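You operate a simulated robot arm through the tools that you are given. There is no shell and no other tool. Be economical: measure what you need, move in short steps, check, and stop when the job is done.

You are at the controls of a simulated robot arm. One attempt, no reset.

TASK
Lay the cleat in the jig, swing the clamp bar across and screw in the white wing screw.

The check looks at the end state, three seconds after you hand in, the way a careful person would. Anything else that was tipped, shoved, dropped, spilled or broken makes it a failure.

THE ROBOT
A 7-joint arm with a two-finger parallel gripper, fixed in place. Base frame: the origin is at the foot of the arm, x ahead of it, y to its left, z up; the work surface is at about z = 860. Units: mm, rad, N and s.
With the tool pointing down near the work surface it reaches from about 300 to 700 mm from the base axis. Its first joint turns from -1.152 to 1.152 rad. Payload 1.57 kg.
Tool frame: the origin (TCP) lies between the finger pads and is the grasp point; the fingertips stand 30 mm ahead of it; z points along the fingers, y is the line along which they close. The gripper opens to 110 mm. The fingers are 24 mm wide and 12 mm thick; the gripper's body (48 by 112 mm) begins 78 mm behind the TCP.
Orientation is told as [roll, pitch, yaw] about the base's x, y, z axes, in that order, counted from this pose: with the fingers straight down and closing along the base's y, the tool's x points along the base's -x, its y along +y and its z along -z.

THE INTERFACE
- The arm moves only by the tool jog_arm. Its argument "commands" is a list of rows, each an object (a shift or turn left out is 0, a gripper value left out holds the last) with "slide": the shift along the tool's x, y, z in units of 200 mm (1.0 is 200 mm), a list of three; "turn": the turn, a rotation vector about the tool's x, y, z in units of 90 degrees (1.0 is 90 degrees), a list of three. In form: [{"slide": [x, y, z], "turn": [ax, ay, az]}, ...]. A call has 1 to 20 rows; each row is the pose to reach, as a shift and turn from the pose commanded when the call began, along the tool's axes at that moment. "claw" is the gripper command, from -1 (shut) to 1 (fully open), values between in proportion, set as the call begins (left out, the last holds). A call with a number of a shift or a turn outside -1 to 1 is refused whole. A row lasts 0.2 s, in which the tool goes at most 50 mm and 0.15 rad; a call with a longer step from one row to the next is refused whole, and so is a gripper value outside its range. Where a pose cannot be reached the arm comes as near as it can. A force on the tool above 90 N (or 10 N above the force at the start of the call, whichever is more), or a blocked arm, ends the call early, and 0.2 s more pass. The fingers move at their own pace (about 108 mm/s each) and stop on an object; they squeeze with about 22 N. The grip force told is the motor's: it shows also when the fingers shut on nothing. Time passes only in rows, and 0.2 s behind the last, so rows that repeat a pose let the fingers close. It gives the time, the measured TCP pose, the force on the tool (base axes), the opening and the grip force at its end, in the units of the frame above (readings bear some noise), with the torque about the TCP (base axes, N m) and any sound that the robot's microphone picked up, and new pictures: "pictures" is both (left out), scene, wrist or none.
- Cameras (640 x 400 px; columns grow to the right, rows downward): "scene" is fixed at [147.7, -362.5, 1418.8]; the picture's right is [0.87, -0.48, 0.00], its down [-0.19, -0.34, -0.92] and it looks along [0.45, 0.80, -0.39] (base axes); focal length 375 px, centre (320, 200). "wrist" rides on the gripper at [70, 16, -141] in the tool frame; the picture's right is [-0.23, 0.97, 0.00], its down [-0.86, -0.20, -0.48] and it looks along [-0.47, -0.11, 0.88] (tool axes); focal length 222 px, centre (320, 200). There is no depth. A picture from a camera that has moved, and an enlarged one, comes with that camera's place and axes in the base frame and with its lens. The place of the scene camera against the robot may be out by one fixed shift of up to 25 mm in any direction.
- inspect(camera, box): a new picture of the part [left, top, right, bottom] of that camera's present view, enlarged. It takes no simulated time.
- job_done(): hands the job in; it is judged then, once.

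Work in short steps. Places have to be worked out from the pictures, the camera data and where the tool is seen: move nearer, look again, correct. Check each grasp and each placing, and mend what went wrong. You have 120 turns and 200 pictures in all, those below and enlarged ones among them. Open the gripper and draw the arm clear of the work before you hand the job in, unless the task says otherwise; then end with one line.

The tools are called after "Emit:" by a JSON object that holds its "method" and its "body". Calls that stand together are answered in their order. jog_arm: Moves the arm, as the interface text tells. Its arguments: {"type":"object","properties":{"commands":{"type":"array"},"claw":{"type":"number"},"pictures":{"type":"string","enum":["both","scene","wrist","none"]}},"required":["commands"]} The other tools are called the same way: inspect (camera, box) takes an enlarged picture of a part of a camera's view; job_done () hands the job in.

At the start:

```text
t: 0.0
ee_pos: [395.7, 191.0, 1227.6]
tcp_rot: [0.0, 0.0, 0.001]
force: [-0.1, -0.1, -0.2]
ft_torque: [0.02, -0.01, 0.01]
finger_gap: 110.1
finger_force: 0.0
```

scene: 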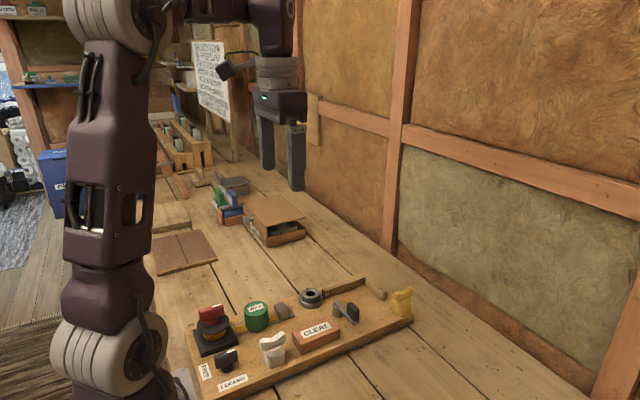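
wrist: 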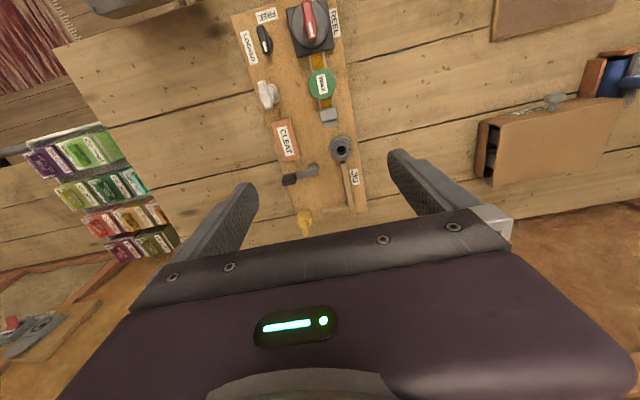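

I start by enlarging both views of the work board to see its parts.

Emit:
{"method": "inspect", "body": {"camera": "scene", "box": [180, 260, 430, 400]}}

Emit:
{"method": "inspect", "body": {"camera": "wrist", "box": [220, 0, 400, 240]}}

```text
2.56 times, centred on (305, 330) of scene
camera zoom: at [147.7, -362.5, 1418.8], right [0.87, -0.48, 0.0], down [-0.19, -0.34, -0.92], along [0.45, 0.8, -0.39], focal length 960 px, centre (358, -133)
```

zoom: 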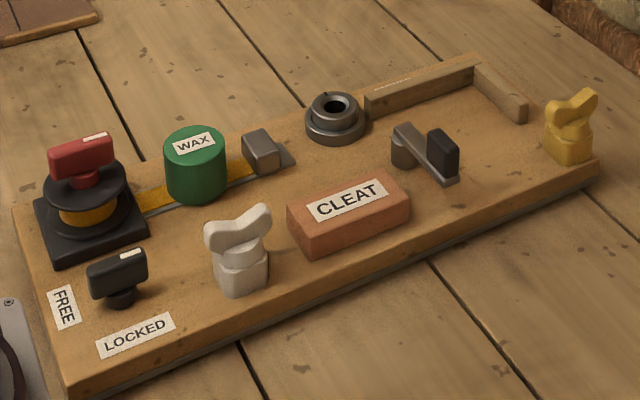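

```text
1.67 times, centred on (310, 120) of wrist
camera zoom: at [325.7, 208.4, 1369.5], right [0.23, 0.97, 0.0], down [0.86, -0.2, 0.48], along [0.47, -0.11, -0.88], focal length 370 px, centre (337, 333)
```

zoom: 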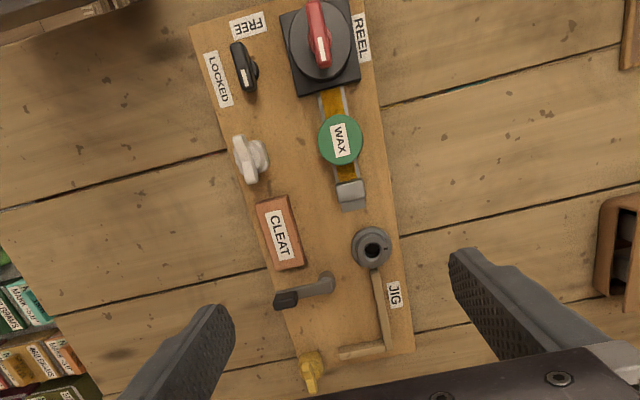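

The board lies along x from about 220 to 660. I judge the cleat at about (422,112), the boss at (467,222), the bar pivot at (494,152) and the jig's corner at (625,214). I lower the arm for a closer look.

Emit:
{"method": "jog_arm", "body": {"commands": [{"slide": [-0.04, -0.05, 0.18]}, {"slide": [-0.085, -0.1, 0.37]}, {"slide": [-0.13, -0.15, 0.56]}, {"slide": [-0.17, -0.205, 0.74]}], "pictures": "wrist"}}

Emit:
{"method": "inspect", "body": {"camera": "wrist", "box": [160, 0, 480, 200]}}

```text
t: 1.0
ee_pos: [429.7, 151.5, 1077.0]
tcp_rot: [0.001, 0.0, 0.0]
force: [0.0, -0.1, 0.0]
ft_torque: [0.01, -0.01, -0.02]
finger_gap: 110.4
finger_force: 0.0
camera wrist: at [360.0, 167.7, 1221.3], right [0.23, 0.97, 0.0], down [0.85, -0.2, 0.48], along [0.47, -0.11, -0.88], focal length 222 px, centre (320, 200)
```

wrist: 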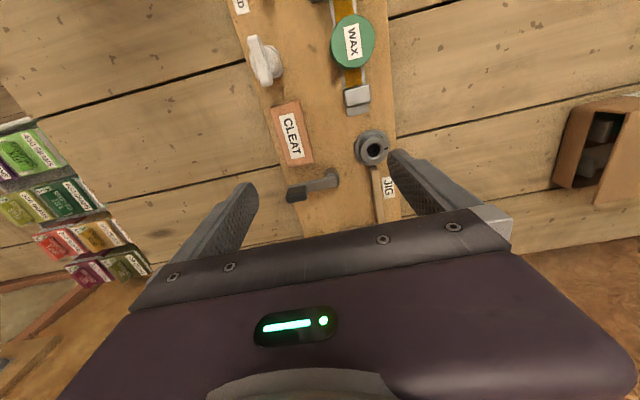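

```text
2.00 times, centred on (320, 100) of wrist
camera zoom: at [360.0, 167.7, 1221.3], right [0.23, 0.97, 0.0], down [0.85, -0.2, 0.48], along [0.47, -0.11, -0.88], focal length 444 px, centre (320, 400)
```

zoom: 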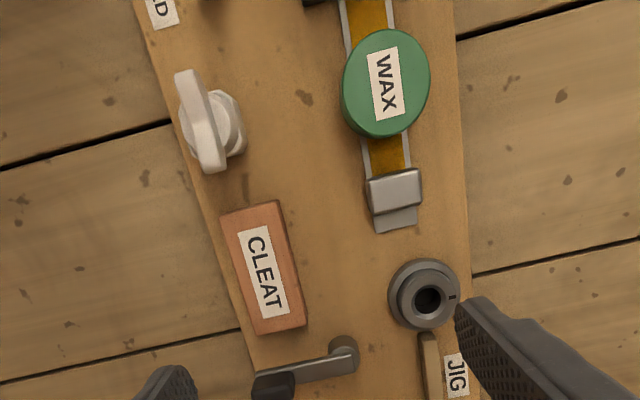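

I move along +x at the same height so that the jig, bar and stops are in clear view.

Emit:
{"method": "jog_arm", "body": {"commands": [{"slide": [-0.2, 0, 0]}, {"slide": [-0.42, 0, 0]}, {"slide": [-0.6, 0, 0]}], "pictures": "scene"}}

Emit:
{"method": "inspect", "body": {"camera": "wrist", "box": [160, 0, 480, 200]}}

Emit:
{"method": "inspect", "body": {"camera": "scene", "box": [260, 270, 420, 370]}}

```text
t: 1.8
ee_pos: [550.9, 152.7, 1078.8]
tcp_rot: [0.0, 0.0, 0.0]
force: [-0.2, 0.1, -0.3]
ft_torque: [0.01, 0.02, -0.01]
finger_gap: 110.2
finger_force: 0.0
```

scene: 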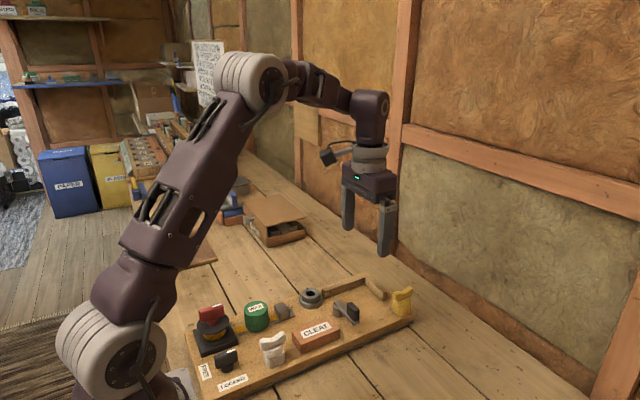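

```text
2.00 times, centred on (320, 100) of wrist
camera zoom: at [480.9, 168.2, 1222.3], right [0.23, 0.97, 0.0], down [0.86, -0.2, 0.48], along [0.47, -0.11, -0.88], focal length 444 px, centre (320, 400)
```

zoom: 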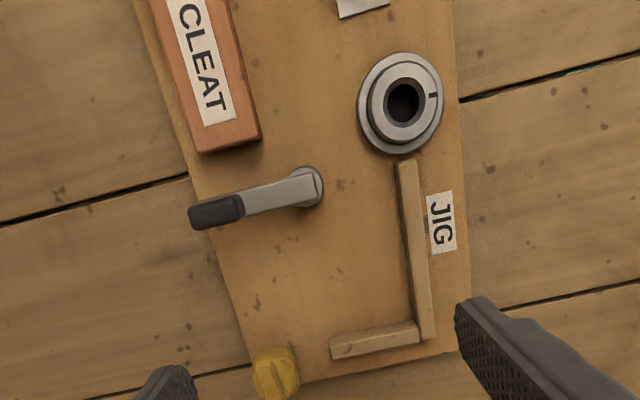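

```text
4.00 times, centred on (340, 320) of scene
camera zoom: at [147.7, -362.5, 1418.8], right [0.87, -0.48, 0.0], down [-0.19, -0.34, -0.92], along [0.45, 0.8, -0.39], focal length 1500 px, centre (240, -280)
```

zoom: 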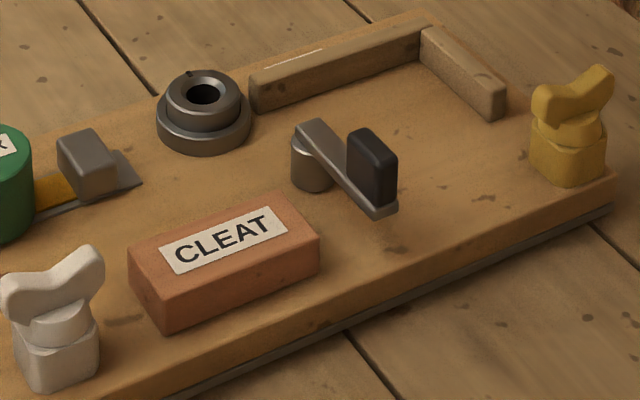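

The cleat measures about 84×38 mm, top z≈910, centre about (419,117), and lies along x. The jig's inner faces are at y≈214 and x≈600, and the bar's pivot is at (495,156) with the bar pointing -y. I go above the cleat.

Emit:
{"method": "jog_arm", "body": {"commands": [{"slide": [0.16, -0.045, 0.1]}, {"slide": [0.33, -0.09, 0.2]}, {"slide": [0.5, -0.135, 0.3]}, {"slide": [0.655, -0.18, 0.395]}, {"slide": [0.655, -0.18, 0.395]}], "claw": 0.4}}

Emit:
{"method": "inspect", "body": {"camera": "scene", "box": [180, 260, 380, 385]}}

```text
t: 3.0
ee_pos: [419.6, 113.3, 1001.6]
tcp_rot: [-0.001, 0.001, -0.001]
force: [0.0, 0.1, -0.4]
ft_torque: [0.02, -0.02, 0.0]
finger_gap: 76.9
finger_force: 0.0
camera wrist: at [348.6, 130.7, 1142.5], right [0.23, 0.97, 0.0], down [0.86, -0.2, 0.48], along [0.47, -0.11, -0.88], focal length 222 px, centre (320, 200)
```

scene: 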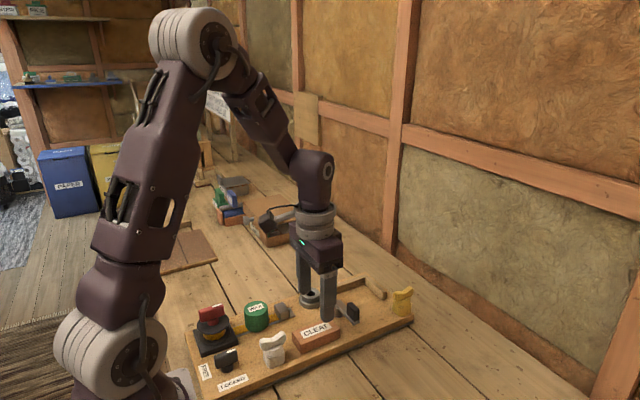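
wrist: 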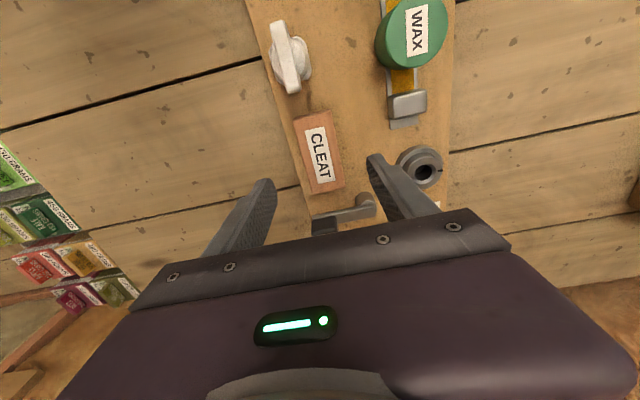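

```text
3.20 times, centred on (280, 322) of scene
camera zoom: at [147.7, -362.5, 1418.8], right [0.87, -0.48, 0.0], down [-0.19, -0.34, -0.92], along [0.45, 0.8, -0.39], focal length 1200 px, centre (448, -192)
```

zoom: 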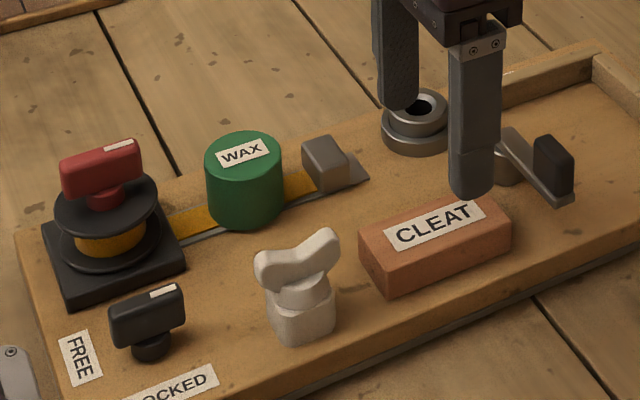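

The gripper is centred over the cleat. I go down to TCP z≈924.

Emit:
{"method": "jog_arm", "body": {"commands": [{"slide": [0, 0.003, 0.2]}, {"slide": [0, 0.003, 0.33]}, {"slide": [0, 0.003, 0.385]}, {"slide": [0, 0.003, 0.385]}]}}

Emit:
{"method": "inspect", "body": {"camera": "scene", "box": [260, 270, 380, 370]}}

```text
t: 4.0
ee_pos: [420.1, 114.8, 924.0]
tcp_rot: [0.0, 0.001, 0.001]
force: [0.7, 0.3, -0.7]
ft_torque: [-0.01, -0.04, -0.03]
finger_gap: 76.9
finger_force: 0.1
camera wrist: at [349.3, 131.5, 1065.9], right [0.23, 0.97, 0.0], down [0.86, -0.2, 0.48], along [0.47, -0.11, -0.88], focal length 222 px, centre (320, 200)
```

scene: 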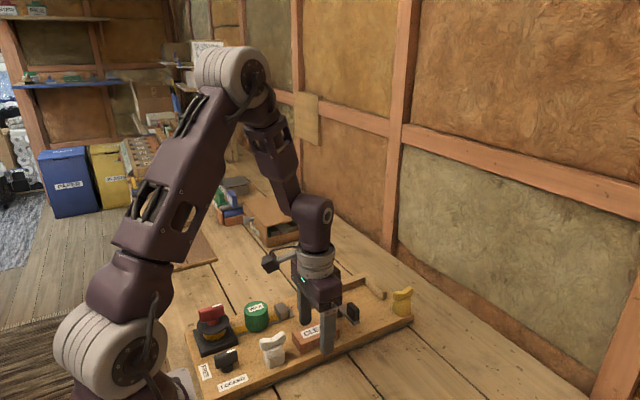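
wrist: 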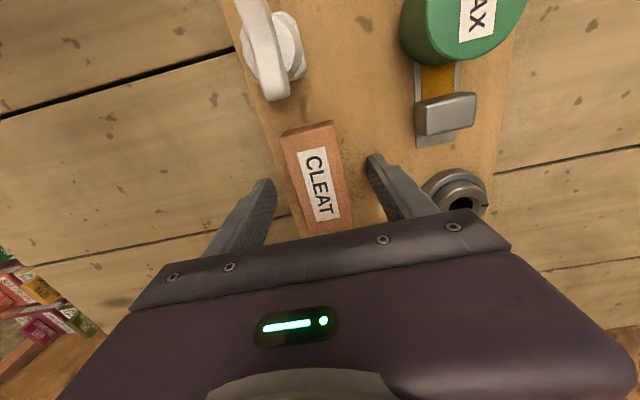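

```text
4.00 times, centred on (320, 320) of scene
camera zoom: at [147.7, -362.5, 1418.8], right [0.87, -0.48, 0.0], down [-0.19, -0.34, -0.92], along [0.45, 0.8, -0.39], focal length 1500 px, centre (320, -280)
```

zoom: 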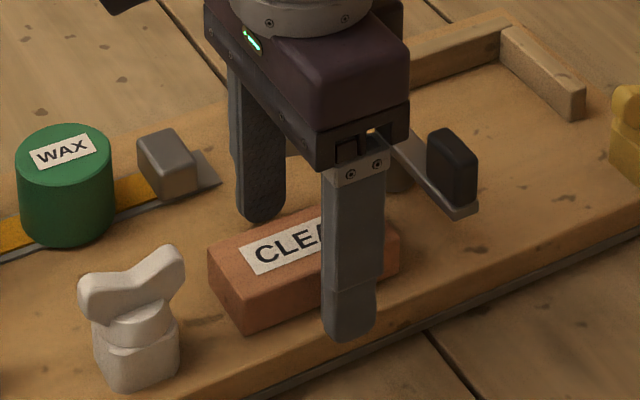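

The fingers straddle the cleat with no contact. I close on it.

Emit:
{"method": "jog_arm", "body": {"commands": [{"slide": [0, 0, 0]}, {"slide": [0, 0, 0]}, {"slide": [0, 0, 0]}, {"slide": [0, 0, 0]}], "claw": -1, "pictures": "wrist"}}

```text
t: 5.0
ee_pos: [419.7, 114.9, 922.9]
tcp_rot: [-0.001, 0.0, 0.001]
force: [0.2, 0.8, 0.0]
ft_torque: [0.0, -0.04, 0.04]
finger_gap: 39.0
finger_force: 22.3
camera wrist: at [349.4, 131.5, 1066.1], right [0.23, 0.97, 0.0], down [0.86, -0.2, 0.48], along [0.47, -0.11, -0.88], focal length 222 px, centre (320, 200)
```

wrist: 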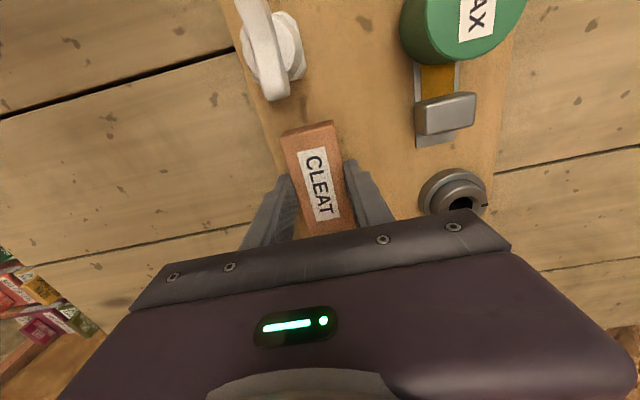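

The cleat is held with a 39 mm gap. I lift it 80 mm and carry it above the jig pocket, a little short of the fence.

Emit:
{"method": "jog_arm", "body": {"commands": [{"slide": [0, 0, -0.2]}, {"slide": [0, 0, -0.4]}, {"slide": [-0.17, 0.07, -0.4]}, {"slide": [-0.35, 0.15, -0.4]}, {"slide": [-0.52, 0.22, -0.4]}, {"slide": [-0.69, 0.29, -0.4]}, {"slide": [-0.69, 0.29, -0.4]}]}}

Emit:
{"method": "inspect", "body": {"camera": "scene", "box": [270, 250, 430, 350]}}

Emit:
{"method": "inspect", "body": {"camera": "wrist", "box": [200, 50, 480, 250]}}

```text
t: 6.6
ee_pos: [556.4, 173.1, 1001.3]
tcp_rot: [0.0, -0.001, 0.001]
force: [-0.5, -0.6, -0.2]
ft_torque: [0.0, 0.02, 0.02]
finger_gap: 0.1
finger_force: 21.2
camera wrist: at [487.0, 189.5, 1144.8], right [0.23, 0.97, 0.0], down [0.86, -0.2, 0.48], along [0.47, -0.11, -0.88], focal length 222 px, centre (320, 200)
```

scene: 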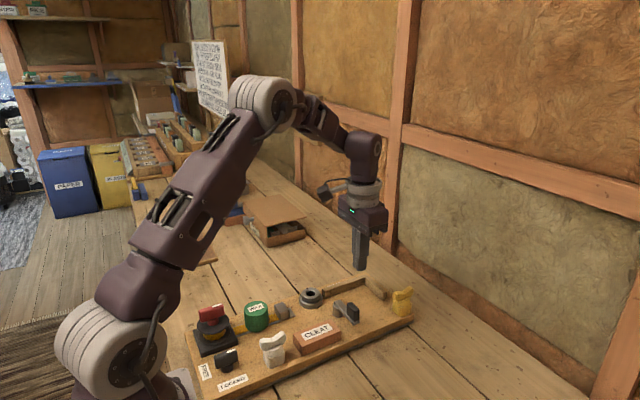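
wrist: 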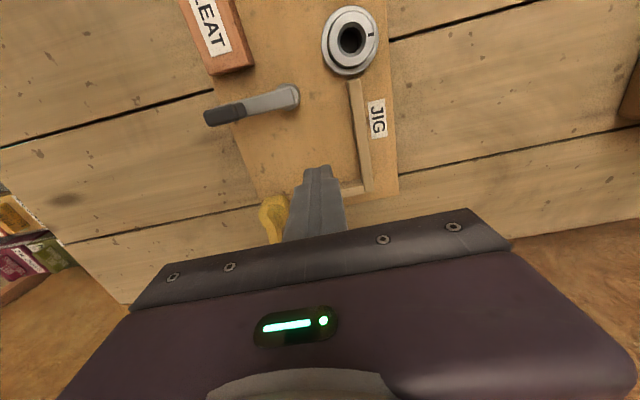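

```text
4.00 times, centred on (350, 300) of scene
camera zoom: at [147.7, -362.5, 1418.8], right [0.87, -0.48, 0.0], down [-0.19, -0.34, -0.92], along [0.45, 0.8, -0.39], focal length 1500 px, centre (200, -200)
```

zoom: 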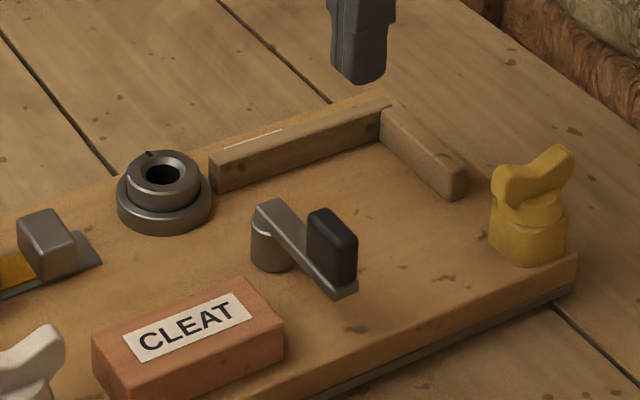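

```text
2.00 times, centred on (340, 150) of wrist
camera zoom: at [487.0, 189.5, 1144.8], right [0.23, 0.97, 0.0], down [0.86, -0.2, 0.48], along [0.47, -0.11, -0.88], focal length 444 px, centre (280, 300)
```

zoom: 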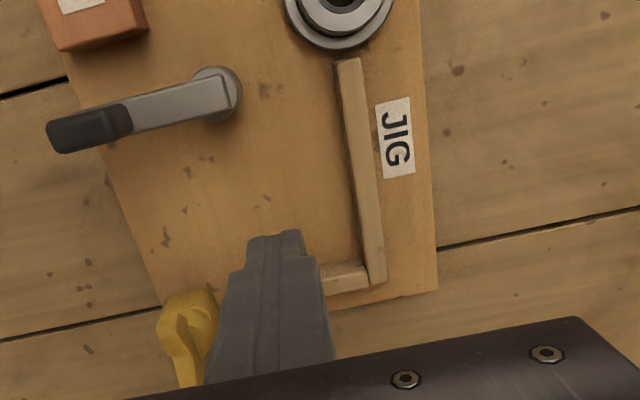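

The gap reads 0.1, so the cleat slipped out on the fast lift. The scene shows it still where it was. I go back above it to re-grip and lift slowly.

Emit:
{"method": "jog_arm", "body": {"commands": [{"slide": [0.17, -0.07, 0]}, {"slide": [0.35, -0.15, 0]}, {"slide": [0.52, -0.22, 0]}, {"slide": [0.69, -0.287, 0]}, {"slide": [0.69, -0.287, 0]}], "claw": 0.2, "pictures": "none"}}

Emit:
{"method": "inspect", "body": {"camera": "wrist", "box": [200, 50, 480, 250]}}

Emit:
{"method": "inspect", "body": {"camera": "scene", "box": [240, 270, 400, 370]}}

```text
t: 7.8
ee_pos: [417.7, 115.1, 1003.8]
tcp_rot: [0.0, -0.001, 0.001]
force: [0.1, -0.2, -0.1]
ft_torque: [0.03, 0.0, 0.01]
finger_gap: 66.1
finger_force: 0.0
```

```text
2.00 times, centred on (340, 150) of wrist
camera zoom: at [348.1, 132.0, 1145.3], right [0.23, 0.97, 0.0], down [0.85, -0.2, 0.48], along [0.47, -0.11, -0.88], focal length 444 px, centre (280, 300)
```

zoom: 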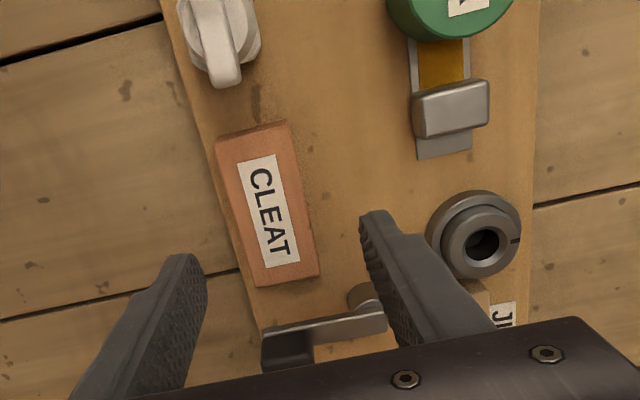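

```text
4.00 times, centred on (320, 320) of scene
camera zoom: at [147.7, -362.5, 1418.8], right [0.87, -0.48, 0.0], down [-0.19, -0.34, -0.92], along [0.45, 0.8, -0.39], focal length 1500 px, centre (320, -280)
```

zoom: 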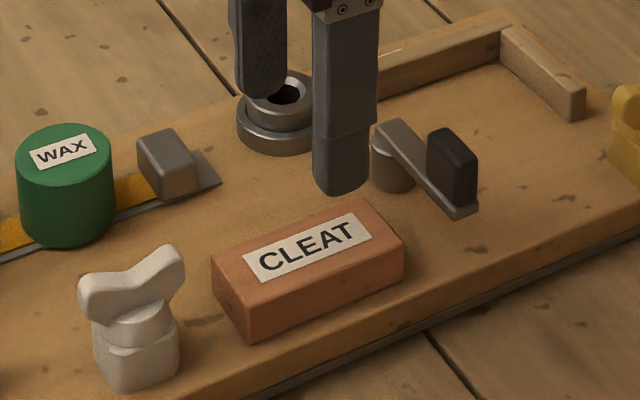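

The cleat has moved about 4 mm toward -y; its centre is now about (415.5,110.5). I re-centre and go down to TCP z≈919, watching the force.

Emit:
{"method": "jog_arm", "body": {"commands": [{"slide": [0.008, -0.021, 0.2]}, {"slide": [0.008, -0.021, 0.35]}, {"slide": [0.008, -0.021, 0.4]}, {"slide": [0.008, -0.021, 0.422]}, {"slide": [0.008, -0.021, 0.422]}], "pictures": "none"}}

Emit:
{"method": "inspect", "body": {"camera": "scene", "box": [260, 270, 380, 370]}}

```text
t: 9.0
ee_pos: [417.6, 113.2, 918.6]
tcp_rot: [0.0, 0.0, 0.0]
force: [0.3, 0.4, -0.1]
ft_torque: [-0.02, -0.02, 0.01]
finger_gap: 66.1
finger_force: 0.1
```

```text
4.00 times, centred on (320, 320) of scene
camera zoom: at [147.7, -362.5, 1418.8], right [0.87, -0.48, 0.0], down [-0.19, -0.34, -0.92], along [0.45, 0.8, -0.39], focal length 1500 px, centre (320, -280)
```

zoom: 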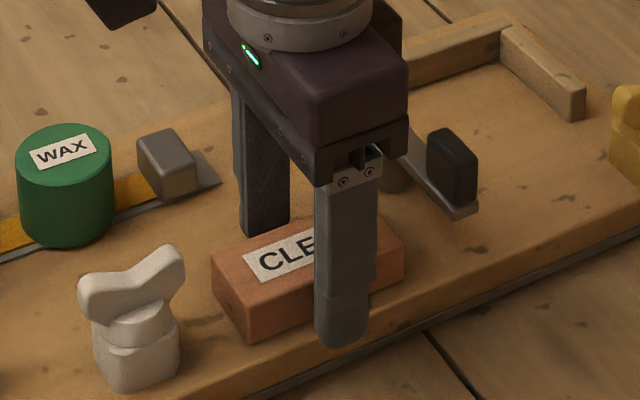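

There is still no contact. I feel downward in 2 mm steps.

Emit:
{"method": "jog_arm", "body": {"commands": [{"slide": [0, -0.01, 0.01]}, {"slide": [0, -0.01, 0.015]}, {"slide": [0, -0.01, 0.02]}], "pictures": "none"}}

```text
t: 9.8
ee_pos: [416.0, 111.4, 916.5]
tcp_rot: [0.003, -0.003, 0.003]
force: [-10.1, -0.1, 26.3]
ft_torque: [0.96, 0.58, 0.25]
finger_gap: 66.7
finger_force: 1.0
stopped in row 3: the force on the tool passed its limit at 98 N (the readings are from after the stop); the commanded pose is now the measured one
```

I touched the board at TCP z≈916.5, so its surface is at about 886.5. I rise 2 mm and close.

Emit:
{"method": "jog_arm", "body": {"commands": [{"slide": [0, 0, -0.01]}], "pictures": "none"}}

Emit:
{"method": "jog_arm", "body": {"commands": [{}, {}, {}, {}, {}], "claw": -1, "pictures": "none"}}

Emit:
{"method": "inspect", "body": {"camera": "scene", "box": [180, 260, 420, 400]}}

Emit:
{"method": "inspect", "body": {"camera": "wrist", "box": [200, 50, 480, 250]}}

```text
t: 10.2
ee_pos: [418.8, 110.8, 918.7]
tcp_rot: [0.003, -0.006, -0.001]
force: [0.9, -0.4, 0.2]
ft_torque: [-0.02, 0.02, -0.03]
finger_gap: 65.9
finger_force: 0.0
```

```text
t: 11.4
ee_pos: [418.2, 110.9, 920.3]
tcp_rot: [0.003, -0.003, 0.0]
force: [0.3, 0.1, 0.8]
ft_torque: [-0.01, -0.06, -0.01]
finger_gap: 38.8
finger_force: 22.1
```

```text
2.67 times, centred on (300, 330) of scene
camera zoom: at [147.7, -362.5, 1418.8], right [0.87, -0.48, 0.0], down [-0.19, -0.34, -0.92], along [0.45, 0.8, -0.39], focal length 1000 px, centre (373, -147)
```

zoom: 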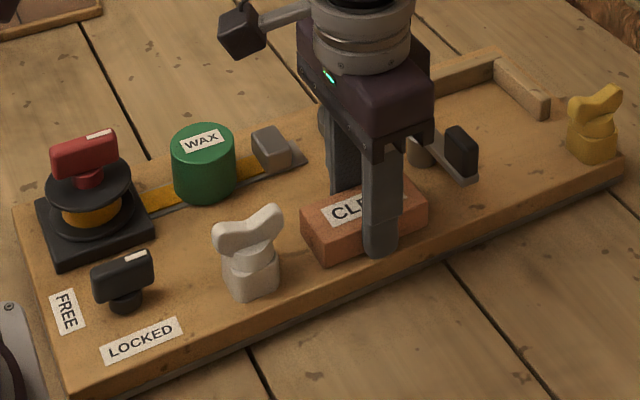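

```text
2.00 times, centred on (340, 150) of wrist
camera zoom: at [347.6, 127.0, 1061.4], right [0.23, 0.97, 0.0], down [0.85, -0.2, 0.48], along [0.47, -0.11, -0.88], focal length 444 px, centre (280, 300)
```

zoom: 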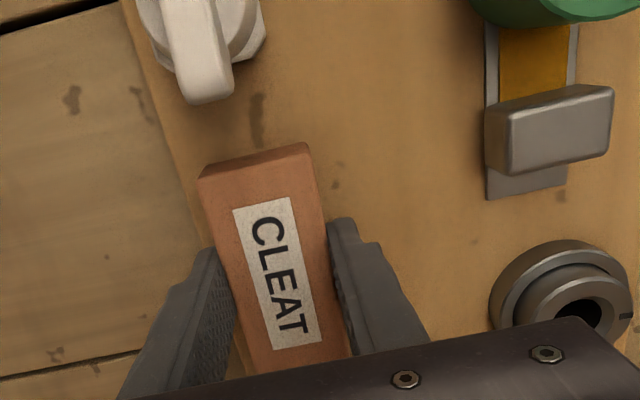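

Gripped again at 38.8 mm. I lift slowly, about 1 mm per row at first.

Emit:
{"method": "jog_arm", "body": {"commands": [{"slide": [0, 0, -0.003]}, {"slide": [0, 0, -0.008]}, {"slide": [0, 0, -0.015]}, {"slide": [0, 0, -0.025]}, {"slide": [0, 0, -0.035]}, {"slide": [0, 0, -0.045]}, {"slide": [0, 0, -0.05]}], "pictures": "none"}}

Emit:
{"method": "inspect", "body": {"camera": "scene", "box": [240, 270, 400, 370]}}

```text
t: 13.0
ee_pos: [418.6, 110.8, 931.1]
tcp_rot: [0.003, -0.004, 0.0]
force: [0.2, -1.4, -0.4]
ft_torque: [0.0, 0.03, 0.0]
finger_gap: 39.2
finger_force: 21.8
```

```text
4.00 times, centred on (320, 320) of scene
camera zoom: at [147.7, -362.5, 1418.8], right [0.87, -0.48, 0.0], down [-0.19, -0.34, -0.92], along [0.45, 0.8, -0.39], focal length 1500 px, centre (320, -280)
```

zoom: 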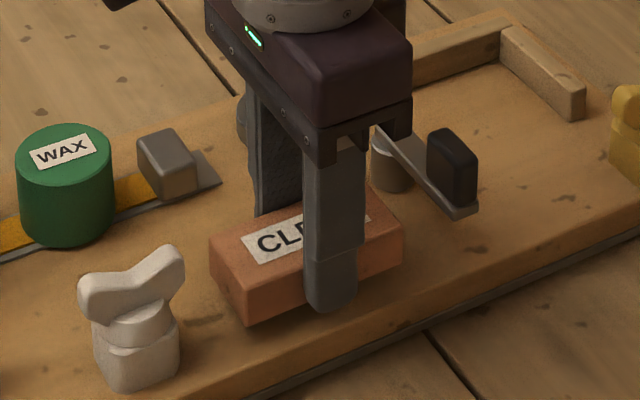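

It holds, about 10 mm up. I keep lifting gently to about 65 mm.

Emit:
{"method": "jog_arm", "body": {"commands": [{"slide": [0, 0, -0.006]}, {"slide": [0, 0, -0.018]}, {"slide": [0, 0, -0.04]}, {"slide": [0, 0, -0.07]}, {"slide": [0, 0, -0.1]}, {"slide": [0, 0, -0.13]}, {"slide": [0, 0, -0.16]}, {"slide": [0, 0, -0.19]}, {"slide": [0, 0, -0.22]}, {"slide": [0, 0, -0.245]}, {"slide": [0, 0, -0.265]}, {"slide": [0, 0, -0.275]}, {"slide": [0, 0, -0.28]}], "pictures": "scene"}}

```text
t: 15.8
ee_pos: [416.8, 111.0, 984.4]
tcp_rot: [0.003, -0.005, 0.0]
force: [-0.1, 0.7, -0.2]
ft_torque: [-0.02, 0.0, 0.02]
finger_gap: 39.1
finger_force: 22.5
```

scene: 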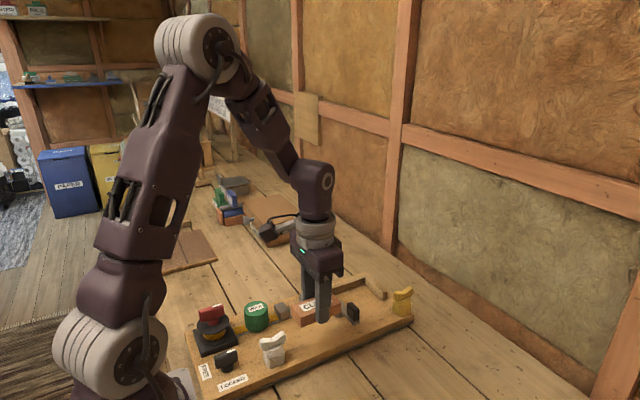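

Still held. I carry it gently to above the pocket.

Emit:
{"method": "jog_arm", "body": {"commands": [{"slide": [-0.005, 0.01, 0]}, {"slide": [-0.02, 0.04, 0]}, {"slide": [-0.05, 0.08, 0]}, {"slide": [-0.1, 0.13, 0]}, {"slide": [-0.15, 0.18, 0]}, {"slide": [-0.2, 0.23, 0]}, {"slide": [-0.26, 0.27, 0]}, {"slide": [-0.32, 0.3, 0]}, {"slide": [-0.38, 0.31, 0]}, {"slide": [-0.44, 0.31, 0]}, {"slide": [-0.5, 0.31, 0]}, {"slide": [-0.56, 0.31, 0]}, {"slide": [-0.61, 0.31, 0]}, {"slide": [-0.65, 0.31, 0]}, {"slide": [-0.68, 0.31, 0]}, {"slide": [-0.695, 0.31, 0]}, {"slide": [-0.7, 0.31, 0]}], "pictures": "none"}}

Emit:
{"method": "inspect", "body": {"camera": "scene", "box": [270, 250, 430, 350]}}

Emit:
{"method": "inspect", "body": {"camera": "wrist", "box": [200, 50, 480, 250]}}

```text
t: 19.4
ee_pos: [557.9, 172.1, 985.8]
tcp_rot: [0.004, -0.005, -0.001]
force: [-0.3, 0.3, -0.9]
ft_torque: [-0.01, 0.0, 0.01]
finger_gap: 39.1
finger_force: 22.3
```

```text
4.00 times, centred on (350, 300) of scene
camera zoom: at [147.7, -362.5, 1418.8], right [0.87, -0.48, 0.0], down [-0.19, -0.34, -0.92], along [0.45, 0.8, -0.39], focal length 1500 px, centre (200, -200)
```

zoom: 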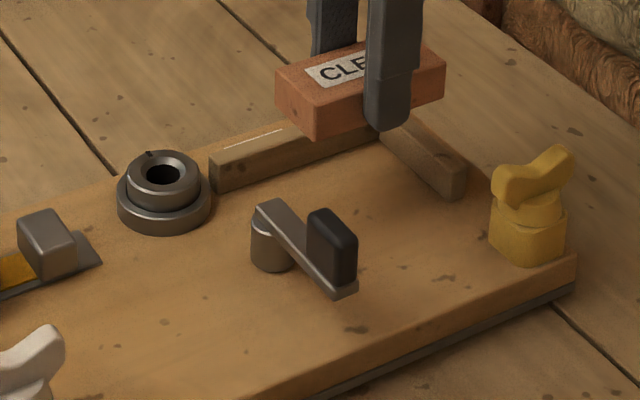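

```text
2.00 times, centred on (340, 150) of wrist
camera zoom: at [487.4, 188.4, 1128.3], right [0.23, 0.97, 0.0], down [0.85, -0.2, 0.48], along [0.47, -0.11, -0.88], focal length 444 px, centre (280, 300)
```

zoom: 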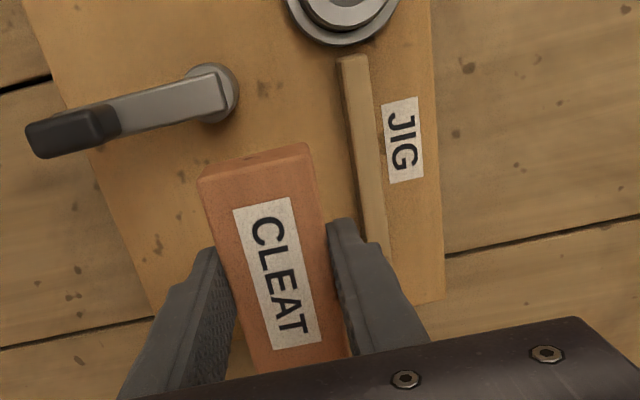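

The cleat is level. I back off 6 mm from the stop for clearance and lower onto the board slowly.

Emit:
{"method": "jog_arm", "body": {"commands": [{"slide": [0.01, 0, 0.01]}, {"slide": [0.03, 0, 0.04]}, {"slide": [0.03, 0, 0.08]}, {"slide": [0.03, 0, 0.12]}, {"slide": [0.03, 0, 0.16]}, {"slide": [0.03, 0, 0.2]}, {"slide": [0.03, 0, 0.24]}, {"slide": [0.03, 0, 0.27]}, {"slide": [0.03, 0, 0.29]}, {"slide": [0.03, 0, 0.305]}, {"slide": [0.03, 0, 0.315]}], "pictures": "none"}}

Emit:
{"method": "inspect", "body": {"camera": "scene", "box": [270, 250, 430, 350]}}

```text
t: 21.8
ee_pos: [551.9, 172.2, 923.5]
tcp_rot: [0.003, -0.005, 0.0]
force: [0.6, 0.6, 0.2]
ft_torque: [-0.04, 0.01, 0.01]
finger_gap: 39.2
finger_force: 21.8
```

```text
4.00 times, centred on (350, 300) of scene
camera zoom: at [147.7, -362.5, 1418.8], right [0.87, -0.48, 0.0], down [-0.19, -0.34, -0.92], along [0.45, 0.8, -0.39], focal length 1500 px, centre (200, -200)
```

zoom: 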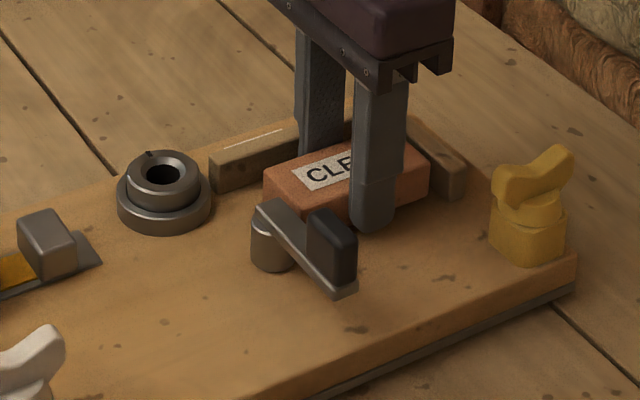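

I lower the last few millimetres in small steps.

Emit:
{"method": "jog_arm", "body": {"commands": [{"slide": [0, 0, 0.005]}, {"slide": [0, 0, 0.01]}, {"slide": [0, 0, 0.014]}, {"slide": [0, 0, 0.014]}], "pictures": "none"}}

```text
t: 22.8
ee_pos: [552.1, 172.2, 920.0]
tcp_rot: [0.004, -0.004, 0.001]
force: [-0.3, -0.2, -1.3]
ft_torque: [-0.02, 0.01, 0.02]
finger_gap: 39.0
finger_force: 22.0
```

Emit:
{"method": "jog_arm", "body": {"commands": [{"slide": [0, 0, 0.005]}, {"slide": [0, 0, 0.008]}, {"slide": [0, 0, 0.008]}], "pictures": "none"}}

```text
t: 23.6
ee_pos: [551.8, 172.7, 919.2]
tcp_rot: [0.003, -0.006, 0.001]
force: [-2.3, -0.8, 10.2]
ft_torque: [-0.17, 0.12, -0.01]
finger_gap: 39.1
finger_force: 22.0
```

The cleat rests on the board (10 N). I slide it toward +x, to the stop, in small steps.

Emit:
{"method": "jog_arm", "body": {"commands": [{"slide": [-0.005, 0, -0.003]}, {"slide": [-0.01, 0, -0.004]}, {"slide": [-0.015, 0, -0.004]}, {"slide": [-0.02, 0, -0.004]}, {"slide": [-0.025, 0, -0.004]}], "pictures": "none"}}

Emit:
{"method": "inspect", "body": {"camera": "scene", "box": [310, 260, 410, 330]}}

```text
t: 24.8
ee_pos: [556.5, 173.4, 918.3]
tcp_rot: [0.003, -0.003, 0.001]
force: [-2.8, 0.4, 3.9]
ft_torque: [-0.07, 0.02, -0.06]
finger_gap: 39.0
finger_force: 21.8
```

```text
5.71 times, centred on (360, 295) of scene
camera zoom: at [147.5, -362.6, 1418.9], right [0.87, -0.48, 0.0], down [-0.19, -0.34, -0.92], along [0.45, 0.8, -0.39], focal length 2142 px, centre (91, -343)
```

zoom: 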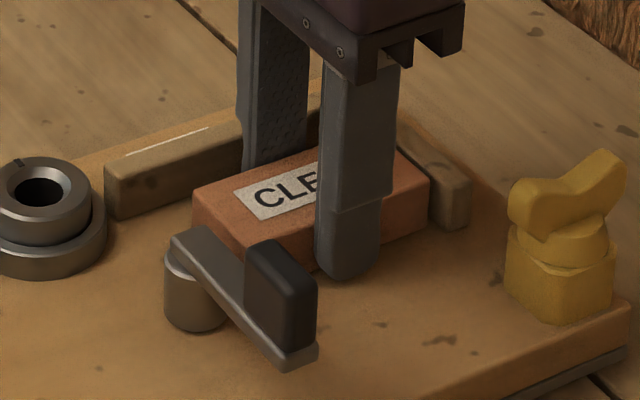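

Emit:
{"method": "jog_arm", "body": {"commands": [{"slide": [-0.005, 0, 0]}, {"slide": [-0.01, 0, 0]}, {"slide": [-0.015, 0, 0]}], "pictures": "none"}}

```text
t: 25.6
ee_pos: [560.4, 172.2, 919.0]
tcp_rot: [0.003, -0.004, 0.002]
force: [0.4, 0.4, -0.3]
ft_torque: [0.02, 0.03, 0.0]
finger_gap: 39.1
finger_force: 22.0
```

Emit:
{"method": "jog_arm", "body": {"commands": [{"slide": [-0.005, 0, 0]}, {"slide": [-0.01, 0, 0]}, {"slide": [-0.015, 0, 0]}, {"slide": [-0.02, 0, 0]}], "pictures": "none"}}

Emit:
{"method": "inspect", "body": {"camera": "scene", "box": [310, 260, 410, 330]}}

```text
t: 26.6
ee_pos: [563.3, 173.6, 918.9]
tcp_rot: [0.002, 0.001, 0.001]
force: [-17.6, -1.0, -0.6]
ft_torque: [-0.03, 0.4, -0.05]
finger_gap: 39.0
finger_force: 22.3
```

```text
5.71 times, centred on (360, 295) of scene
camera zoom: at [147.3, -362.6, 1418.9], right [0.87, -0.48, 0.0], down [-0.19, -0.34, -0.92], along [0.45, 0.8, -0.39], focal length 2142 px, centre (91, -343)
```

zoom: 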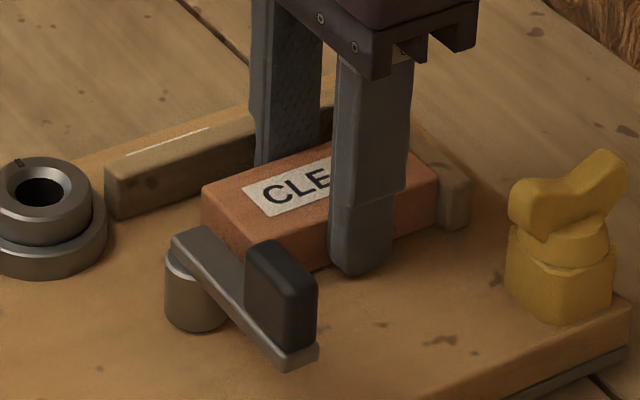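

The cleat is against the stop (17 N). I ease back 1 mm, open just to 49 mm and lift straight up.

Emit:
{"method": "jog_arm", "body": {"commands": [{"slide": [0.006, 0, 0]}, {"slide": [0.006, 0, 0]}], "pictures": "none"}}

Emit:
{"method": "jog_arm", "body": {"commands": [{"slide": [0, 0, 0]}, {"slide": [0, 0, 0]}, {"slide": [0, 0, -0.02]}, {"slide": [0, 0, -0.08]}, {"slide": [0, 0, -0.2]}, {"slide": [0, 0, -0.35]}], "claw": -0.11, "pictures": "none"}}

Emit:
{"method": "inspect", "body": {"camera": "scene", "box": [270, 250, 430, 350]}}

Emit:
{"method": "inspect", "body": {"camera": "wrist", "box": [200, 50, 480, 250]}}

```text
t: 27.2
ee_pos: [563.0, 172.9, 919.1]
tcp_rot: [0.004, -0.006, 0.001]
force: [-9.2, -0.1, -6.8]
ft_torque: [0.02, 0.51, -0.02]
finger_gap: 38.8
finger_force: 21.9
```

```text
t: 28.6
ee_pos: [562.0, 173.5, 990.7]
tcp_rot: [0.004, -0.004, 0.0]
force: [-0.9, -0.3, 0.5]
ft_torque: [0.0, 0.0, 0.0]
finger_gap: 48.8
finger_force: 0.0
```

```text
4.00 times, centred on (350, 300) of scene
camera zoom: at [147.7, -362.5, 1418.8], right [0.87, -0.48, 0.0], down [-0.19, -0.34, -0.92], along [0.45, 0.8, -0.39], focal length 1500 px, centre (200, -200)
```

zoom: 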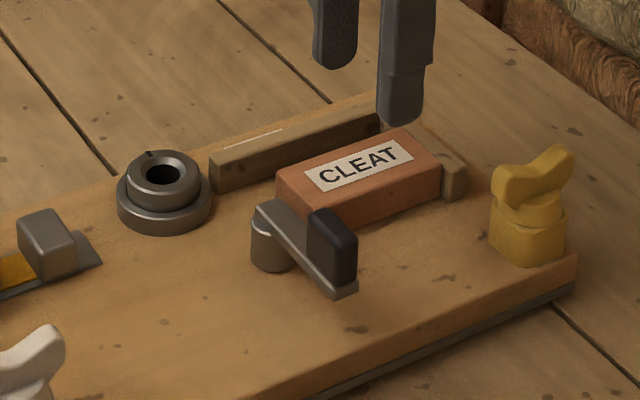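

```text
2.00 times, centred on (340, 150) of wrist
camera zoom: at [492.0, 188.8, 1132.2], right [0.23, 0.97, 0.0], down [0.85, -0.2, 0.48], along [0.47, -0.11, -0.88], focal length 444 px, centre (280, 300)
```

zoom: 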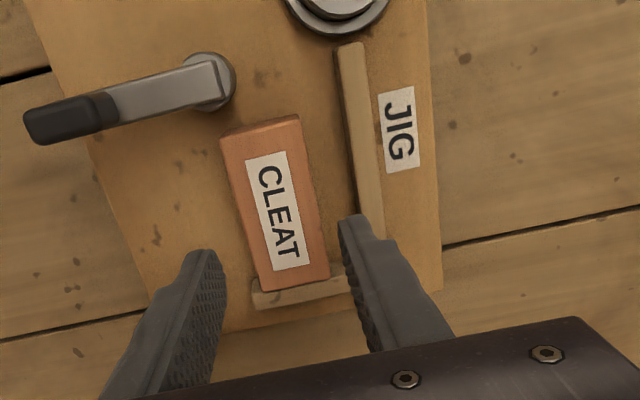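

The cleat lies against the stop with a gap of about 20 mm to the fence. I shut the fingers, come down on its -y side and push it to the fence.

Emit:
{"method": "jog_arm", "body": {"commands": [{"slide": [0, -0.1, 0]}, {"slide": [0.015, -0.2, 0]}, {"slide": [0.015, -0.2, 0]}, {"slide": [0.015, -0.2, 0.15]}, {"slide": [0.015, -0.2, 0.27]}, {"slide": [0.015, -0.2, 0.325]}, {"slide": [0.015, -0.2, 0.325]}], "claw": -1, "pictures": "none"}}

Emit:
{"method": "inspect", "body": {"camera": "scene", "box": [270, 250, 430, 350]}}

```text
t: 30.2
ee_pos: [560.3, 132.3, 924.5]
tcp_rot: [0.005, -0.003, -0.001]
force: [-0.4, -0.5, -0.9]
ft_torque: [0.0, -0.01, -0.01]
finger_gap: 0.1
finger_force: 21.3
```

```text
4.00 times, centred on (350, 300) of scene
camera zoom: at [147.7, -362.5, 1418.8], right [0.87, -0.48, 0.0], down [-0.19, -0.34, -0.92], along [0.45, 0.8, -0.39], focal length 1500 px, centre (200, -200)
```

zoom: 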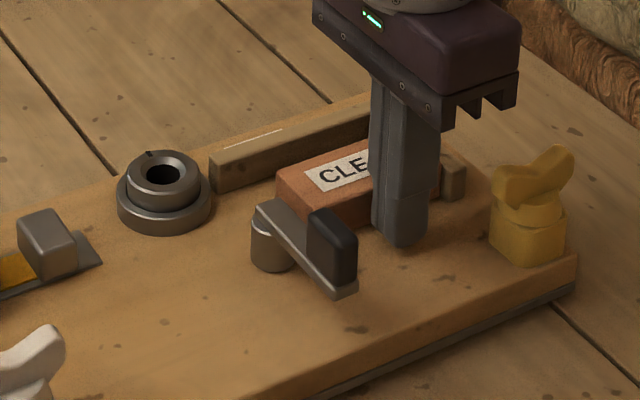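

Emit:
{"method": "jog_arm", "body": {"commands": [{"slide": [0, 0.02, 0]}, {"slide": [0, 0.04, 0]}, {"slide": [0, 0.055, 0]}, {"slide": [0, 0.07, 0]}, {"slide": [0, 0.085, 0]}, {"slide": [0, 0.1, 0]}, {"slide": [0, 0.115, 0]}, {"slide": [0, 0.13, 0]}], "pictures": "none"}}

Emit:
{"method": "inspect", "body": {"camera": "scene", "box": [270, 250, 430, 350]}}

Emit:
{"method": "inspect", "body": {"camera": "wrist", "box": [200, 50, 480, 250]}}

```text
t: 32.0
ee_pos: [560.1, 158.8, 924.4]
tcp_rot: [0.004, -0.003, 0.001]
force: [-0.2, 0.1, 0.9]
ft_torque: [-0.03, -0.01, -0.02]
finger_gap: 0.0
finger_force: 21.0
```

```text
4.00 times, centred on (350, 300) of scene
camera zoom: at [147.7, -362.6, 1418.8], right [0.87, -0.48, 0.0], down [-0.19, -0.34, -0.92], along [0.45, 0.8, -0.39], focal length 1500 px, centre (200, -200)
```

zoom: 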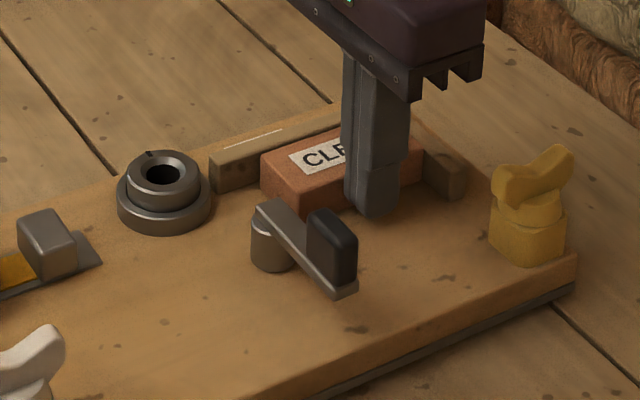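

```text
2.00 times, centred on (340, 150) of wrist
camera zoom: at [489.4, 175.1, 1066.6], right [0.23, 0.97, 0.0], down [0.85, -0.2, 0.48], along [0.47, -0.11, -0.88], focal length 444 px, centre (280, 300)
```

zoom: 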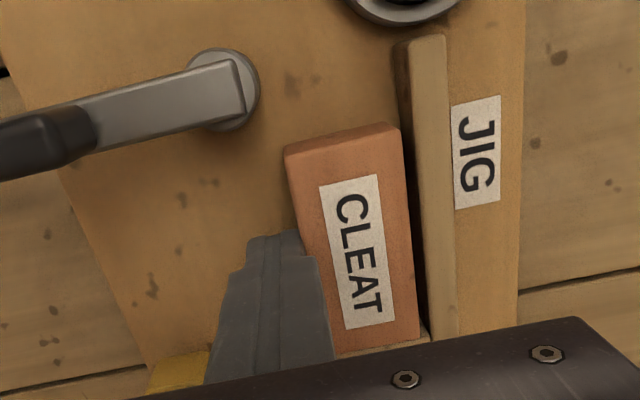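

The gap to the fence is about 4 mm. I push on in 1 mm steps.

Emit:
{"method": "jog_arm", "body": {"commands": [{"slide": [0, 0.006, 0]}, {"slide": [0, 0.012, 0]}, {"slide": [0, 0.017, 0]}, {"slide": [0, 0.021, 0]}], "pictures": "none"}}

Emit:
{"method": "inspect", "body": {"camera": "wrist", "box": [200, 50, 480, 250]}}

```text
t: 33.0
ee_pos: [560.5, 162.6, 924.4]
tcp_rot: [0.003, -0.004, 0.0]
force: [0.1, -0.5, -0.4]
ft_torque: [0.01, -0.03, 0.0]
finger_gap: 0.0
finger_force: 21.4
```

```text
2.00 times, centred on (340, 150) of wrist
camera zoom: at [489.3, 179.3, 1066.7], right [0.23, 0.97, 0.0], down [0.85, -0.2, 0.48], along [0.47, -0.11, -0.88], focal length 444 px, centre (280, 300)
```

zoom: 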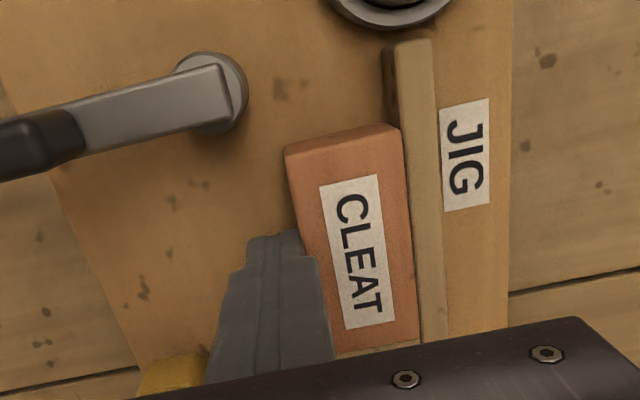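

Emit:
{"method": "jog_arm", "body": {"commands": [{"slide": [0, 0.004, 0]}, {"slide": [0, 0.008, 0]}, {"slide": [0, 0.011, 0]}], "pictures": "none"}}

```text
t: 33.8
ee_pos: [560.9, 164.1, 924.9]
tcp_rot: [0.002, -0.005, -0.001]
force: [0.6, -9.5, 0.4]
ft_torque: [-0.22, -0.03, 0.0]
finger_gap: 0.1
finger_force: 20.9
```

The cleat is seated against both fences (9.5 N on the fence). I back off, rise and go to the -x side of the clamp bar's knob at (495,99), with tips at z≈923, just above the bar.

Emit:
{"method": "jog_arm", "body": {"commands": [{"slide": [0, -0.03, 0]}, {"slide": [0, -0.04, -0.15]}, {"slide": [0, -0.05, -0.33]}, {"slide": [0.16, -0.14, -0.33]}, {"slide": [0.33, -0.23, -0.33]}, {"slide": [0.49, -0.32, -0.33]}, {"slide": [0.49, -0.32, -0.24]}, {"slide": [0.49, -0.32, -0.14]}, {"slide": [0.49, -0.32, -0.14]}], "pictures": "none"}}

Emit:
{"method": "inspect", "body": {"camera": "scene", "box": [270, 250, 430, 350]}}

Emit:
{"method": "inspect", "body": {"camera": "wrist", "box": [200, 50, 480, 250]}}

```text
t: 35.8
ee_pos: [462.6, 101.5, 952.1]
tcp_rot: [0.003, -0.004, -0.001]
force: [-0.4, 0.4, 0.2]
ft_torque: [-0.02, 0.01, -0.01]
finger_gap: 0.0
finger_force: 21.4
```

```text
4.00 times, centred on (350, 300) of scene
camera zoom: at [147.7, -362.5, 1418.8], right [0.87, -0.48, 0.0], down [-0.19, -0.34, -0.92], along [0.45, 0.8, -0.39], focal length 1500 px, centre (200, -200)
```

zoom: 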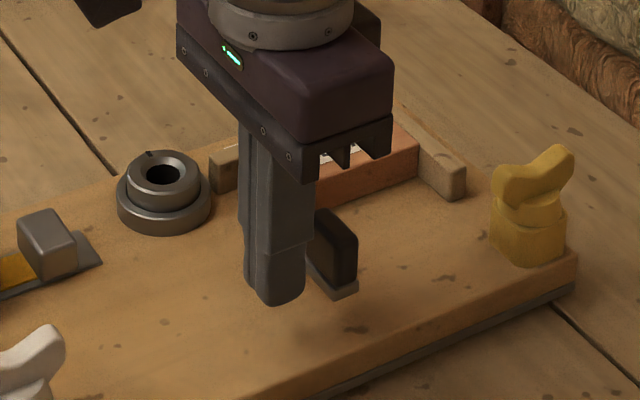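

```text
2.00 times, centred on (340, 150) of wrist
camera zoom: at [391.3, 117.4, 1093.7], right [0.23, 0.97, 0.0], down [0.85, -0.2, 0.48], along [0.47, -0.11, -0.88], focal length 444 px, centre (280, 300)
```

zoom: 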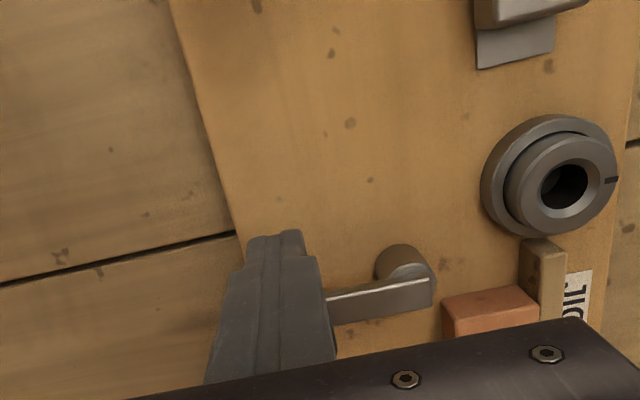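

Positioned behind the knob. I begin to push along the arc to about halfway.

Emit:
{"method": "jog_arm", "body": {"commands": [{"slide": [-0.03, -0.004, 0]}, {"slide": [-0.062, -0.0075, 0]}, {"slide": [-0.1, -0.017, 0]}, {"slide": [-0.14, -0.0235, 0]}, {"slide": [-0.18, -0.023, 0]}, {"slide": [-0.22, -0.0185, 0]}, {"slide": [-0.258, -0.007, 0]}, {"slide": [-0.296, 0.007, 0]}], "pictures": "none"}}

Emit:
{"method": "inspect", "body": {"camera": "scene", "box": [270, 250, 430, 350]}}

Emit:
{"method": "inspect", "body": {"camera": "wrist", "box": [200, 50, 480, 250]}}

```text
t: 37.6
ee_pos: [521.0, 102.4, 951.9]
tcp_rot: [0.004, -0.005, 0.0]
force: [-0.2, -0.5, 0.2]
ft_torque: [0.0, -0.01, -0.03]
finger_gap: 0.1
finger_force: 21.3
```

```text
4.00 times, centred on (350, 300) of scene
camera zoom: at [147.7, -362.5, 1418.8], right [0.87, -0.48, 0.0], down [-0.19, -0.34, -0.92], along [0.45, 0.8, -0.39], focal length 1500 px, centre (200, -200)
```

zoom: 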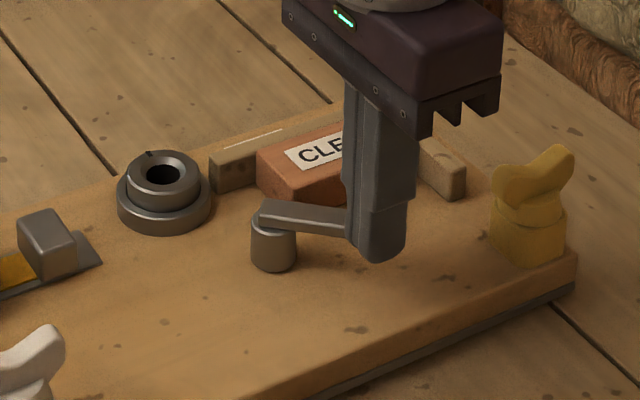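

```text
2.00 times, centred on (340, 150) of wrist
camera zoom: at [450.6, 118.3, 1094.5], right [0.23, 0.97, 0.0], down [0.85, -0.2, 0.48], along [0.47, -0.11, -0.88], focal length 444 px, centre (280, 300)
```

zoom: 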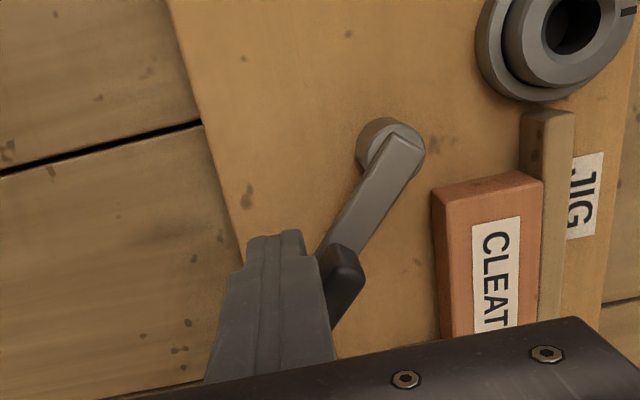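

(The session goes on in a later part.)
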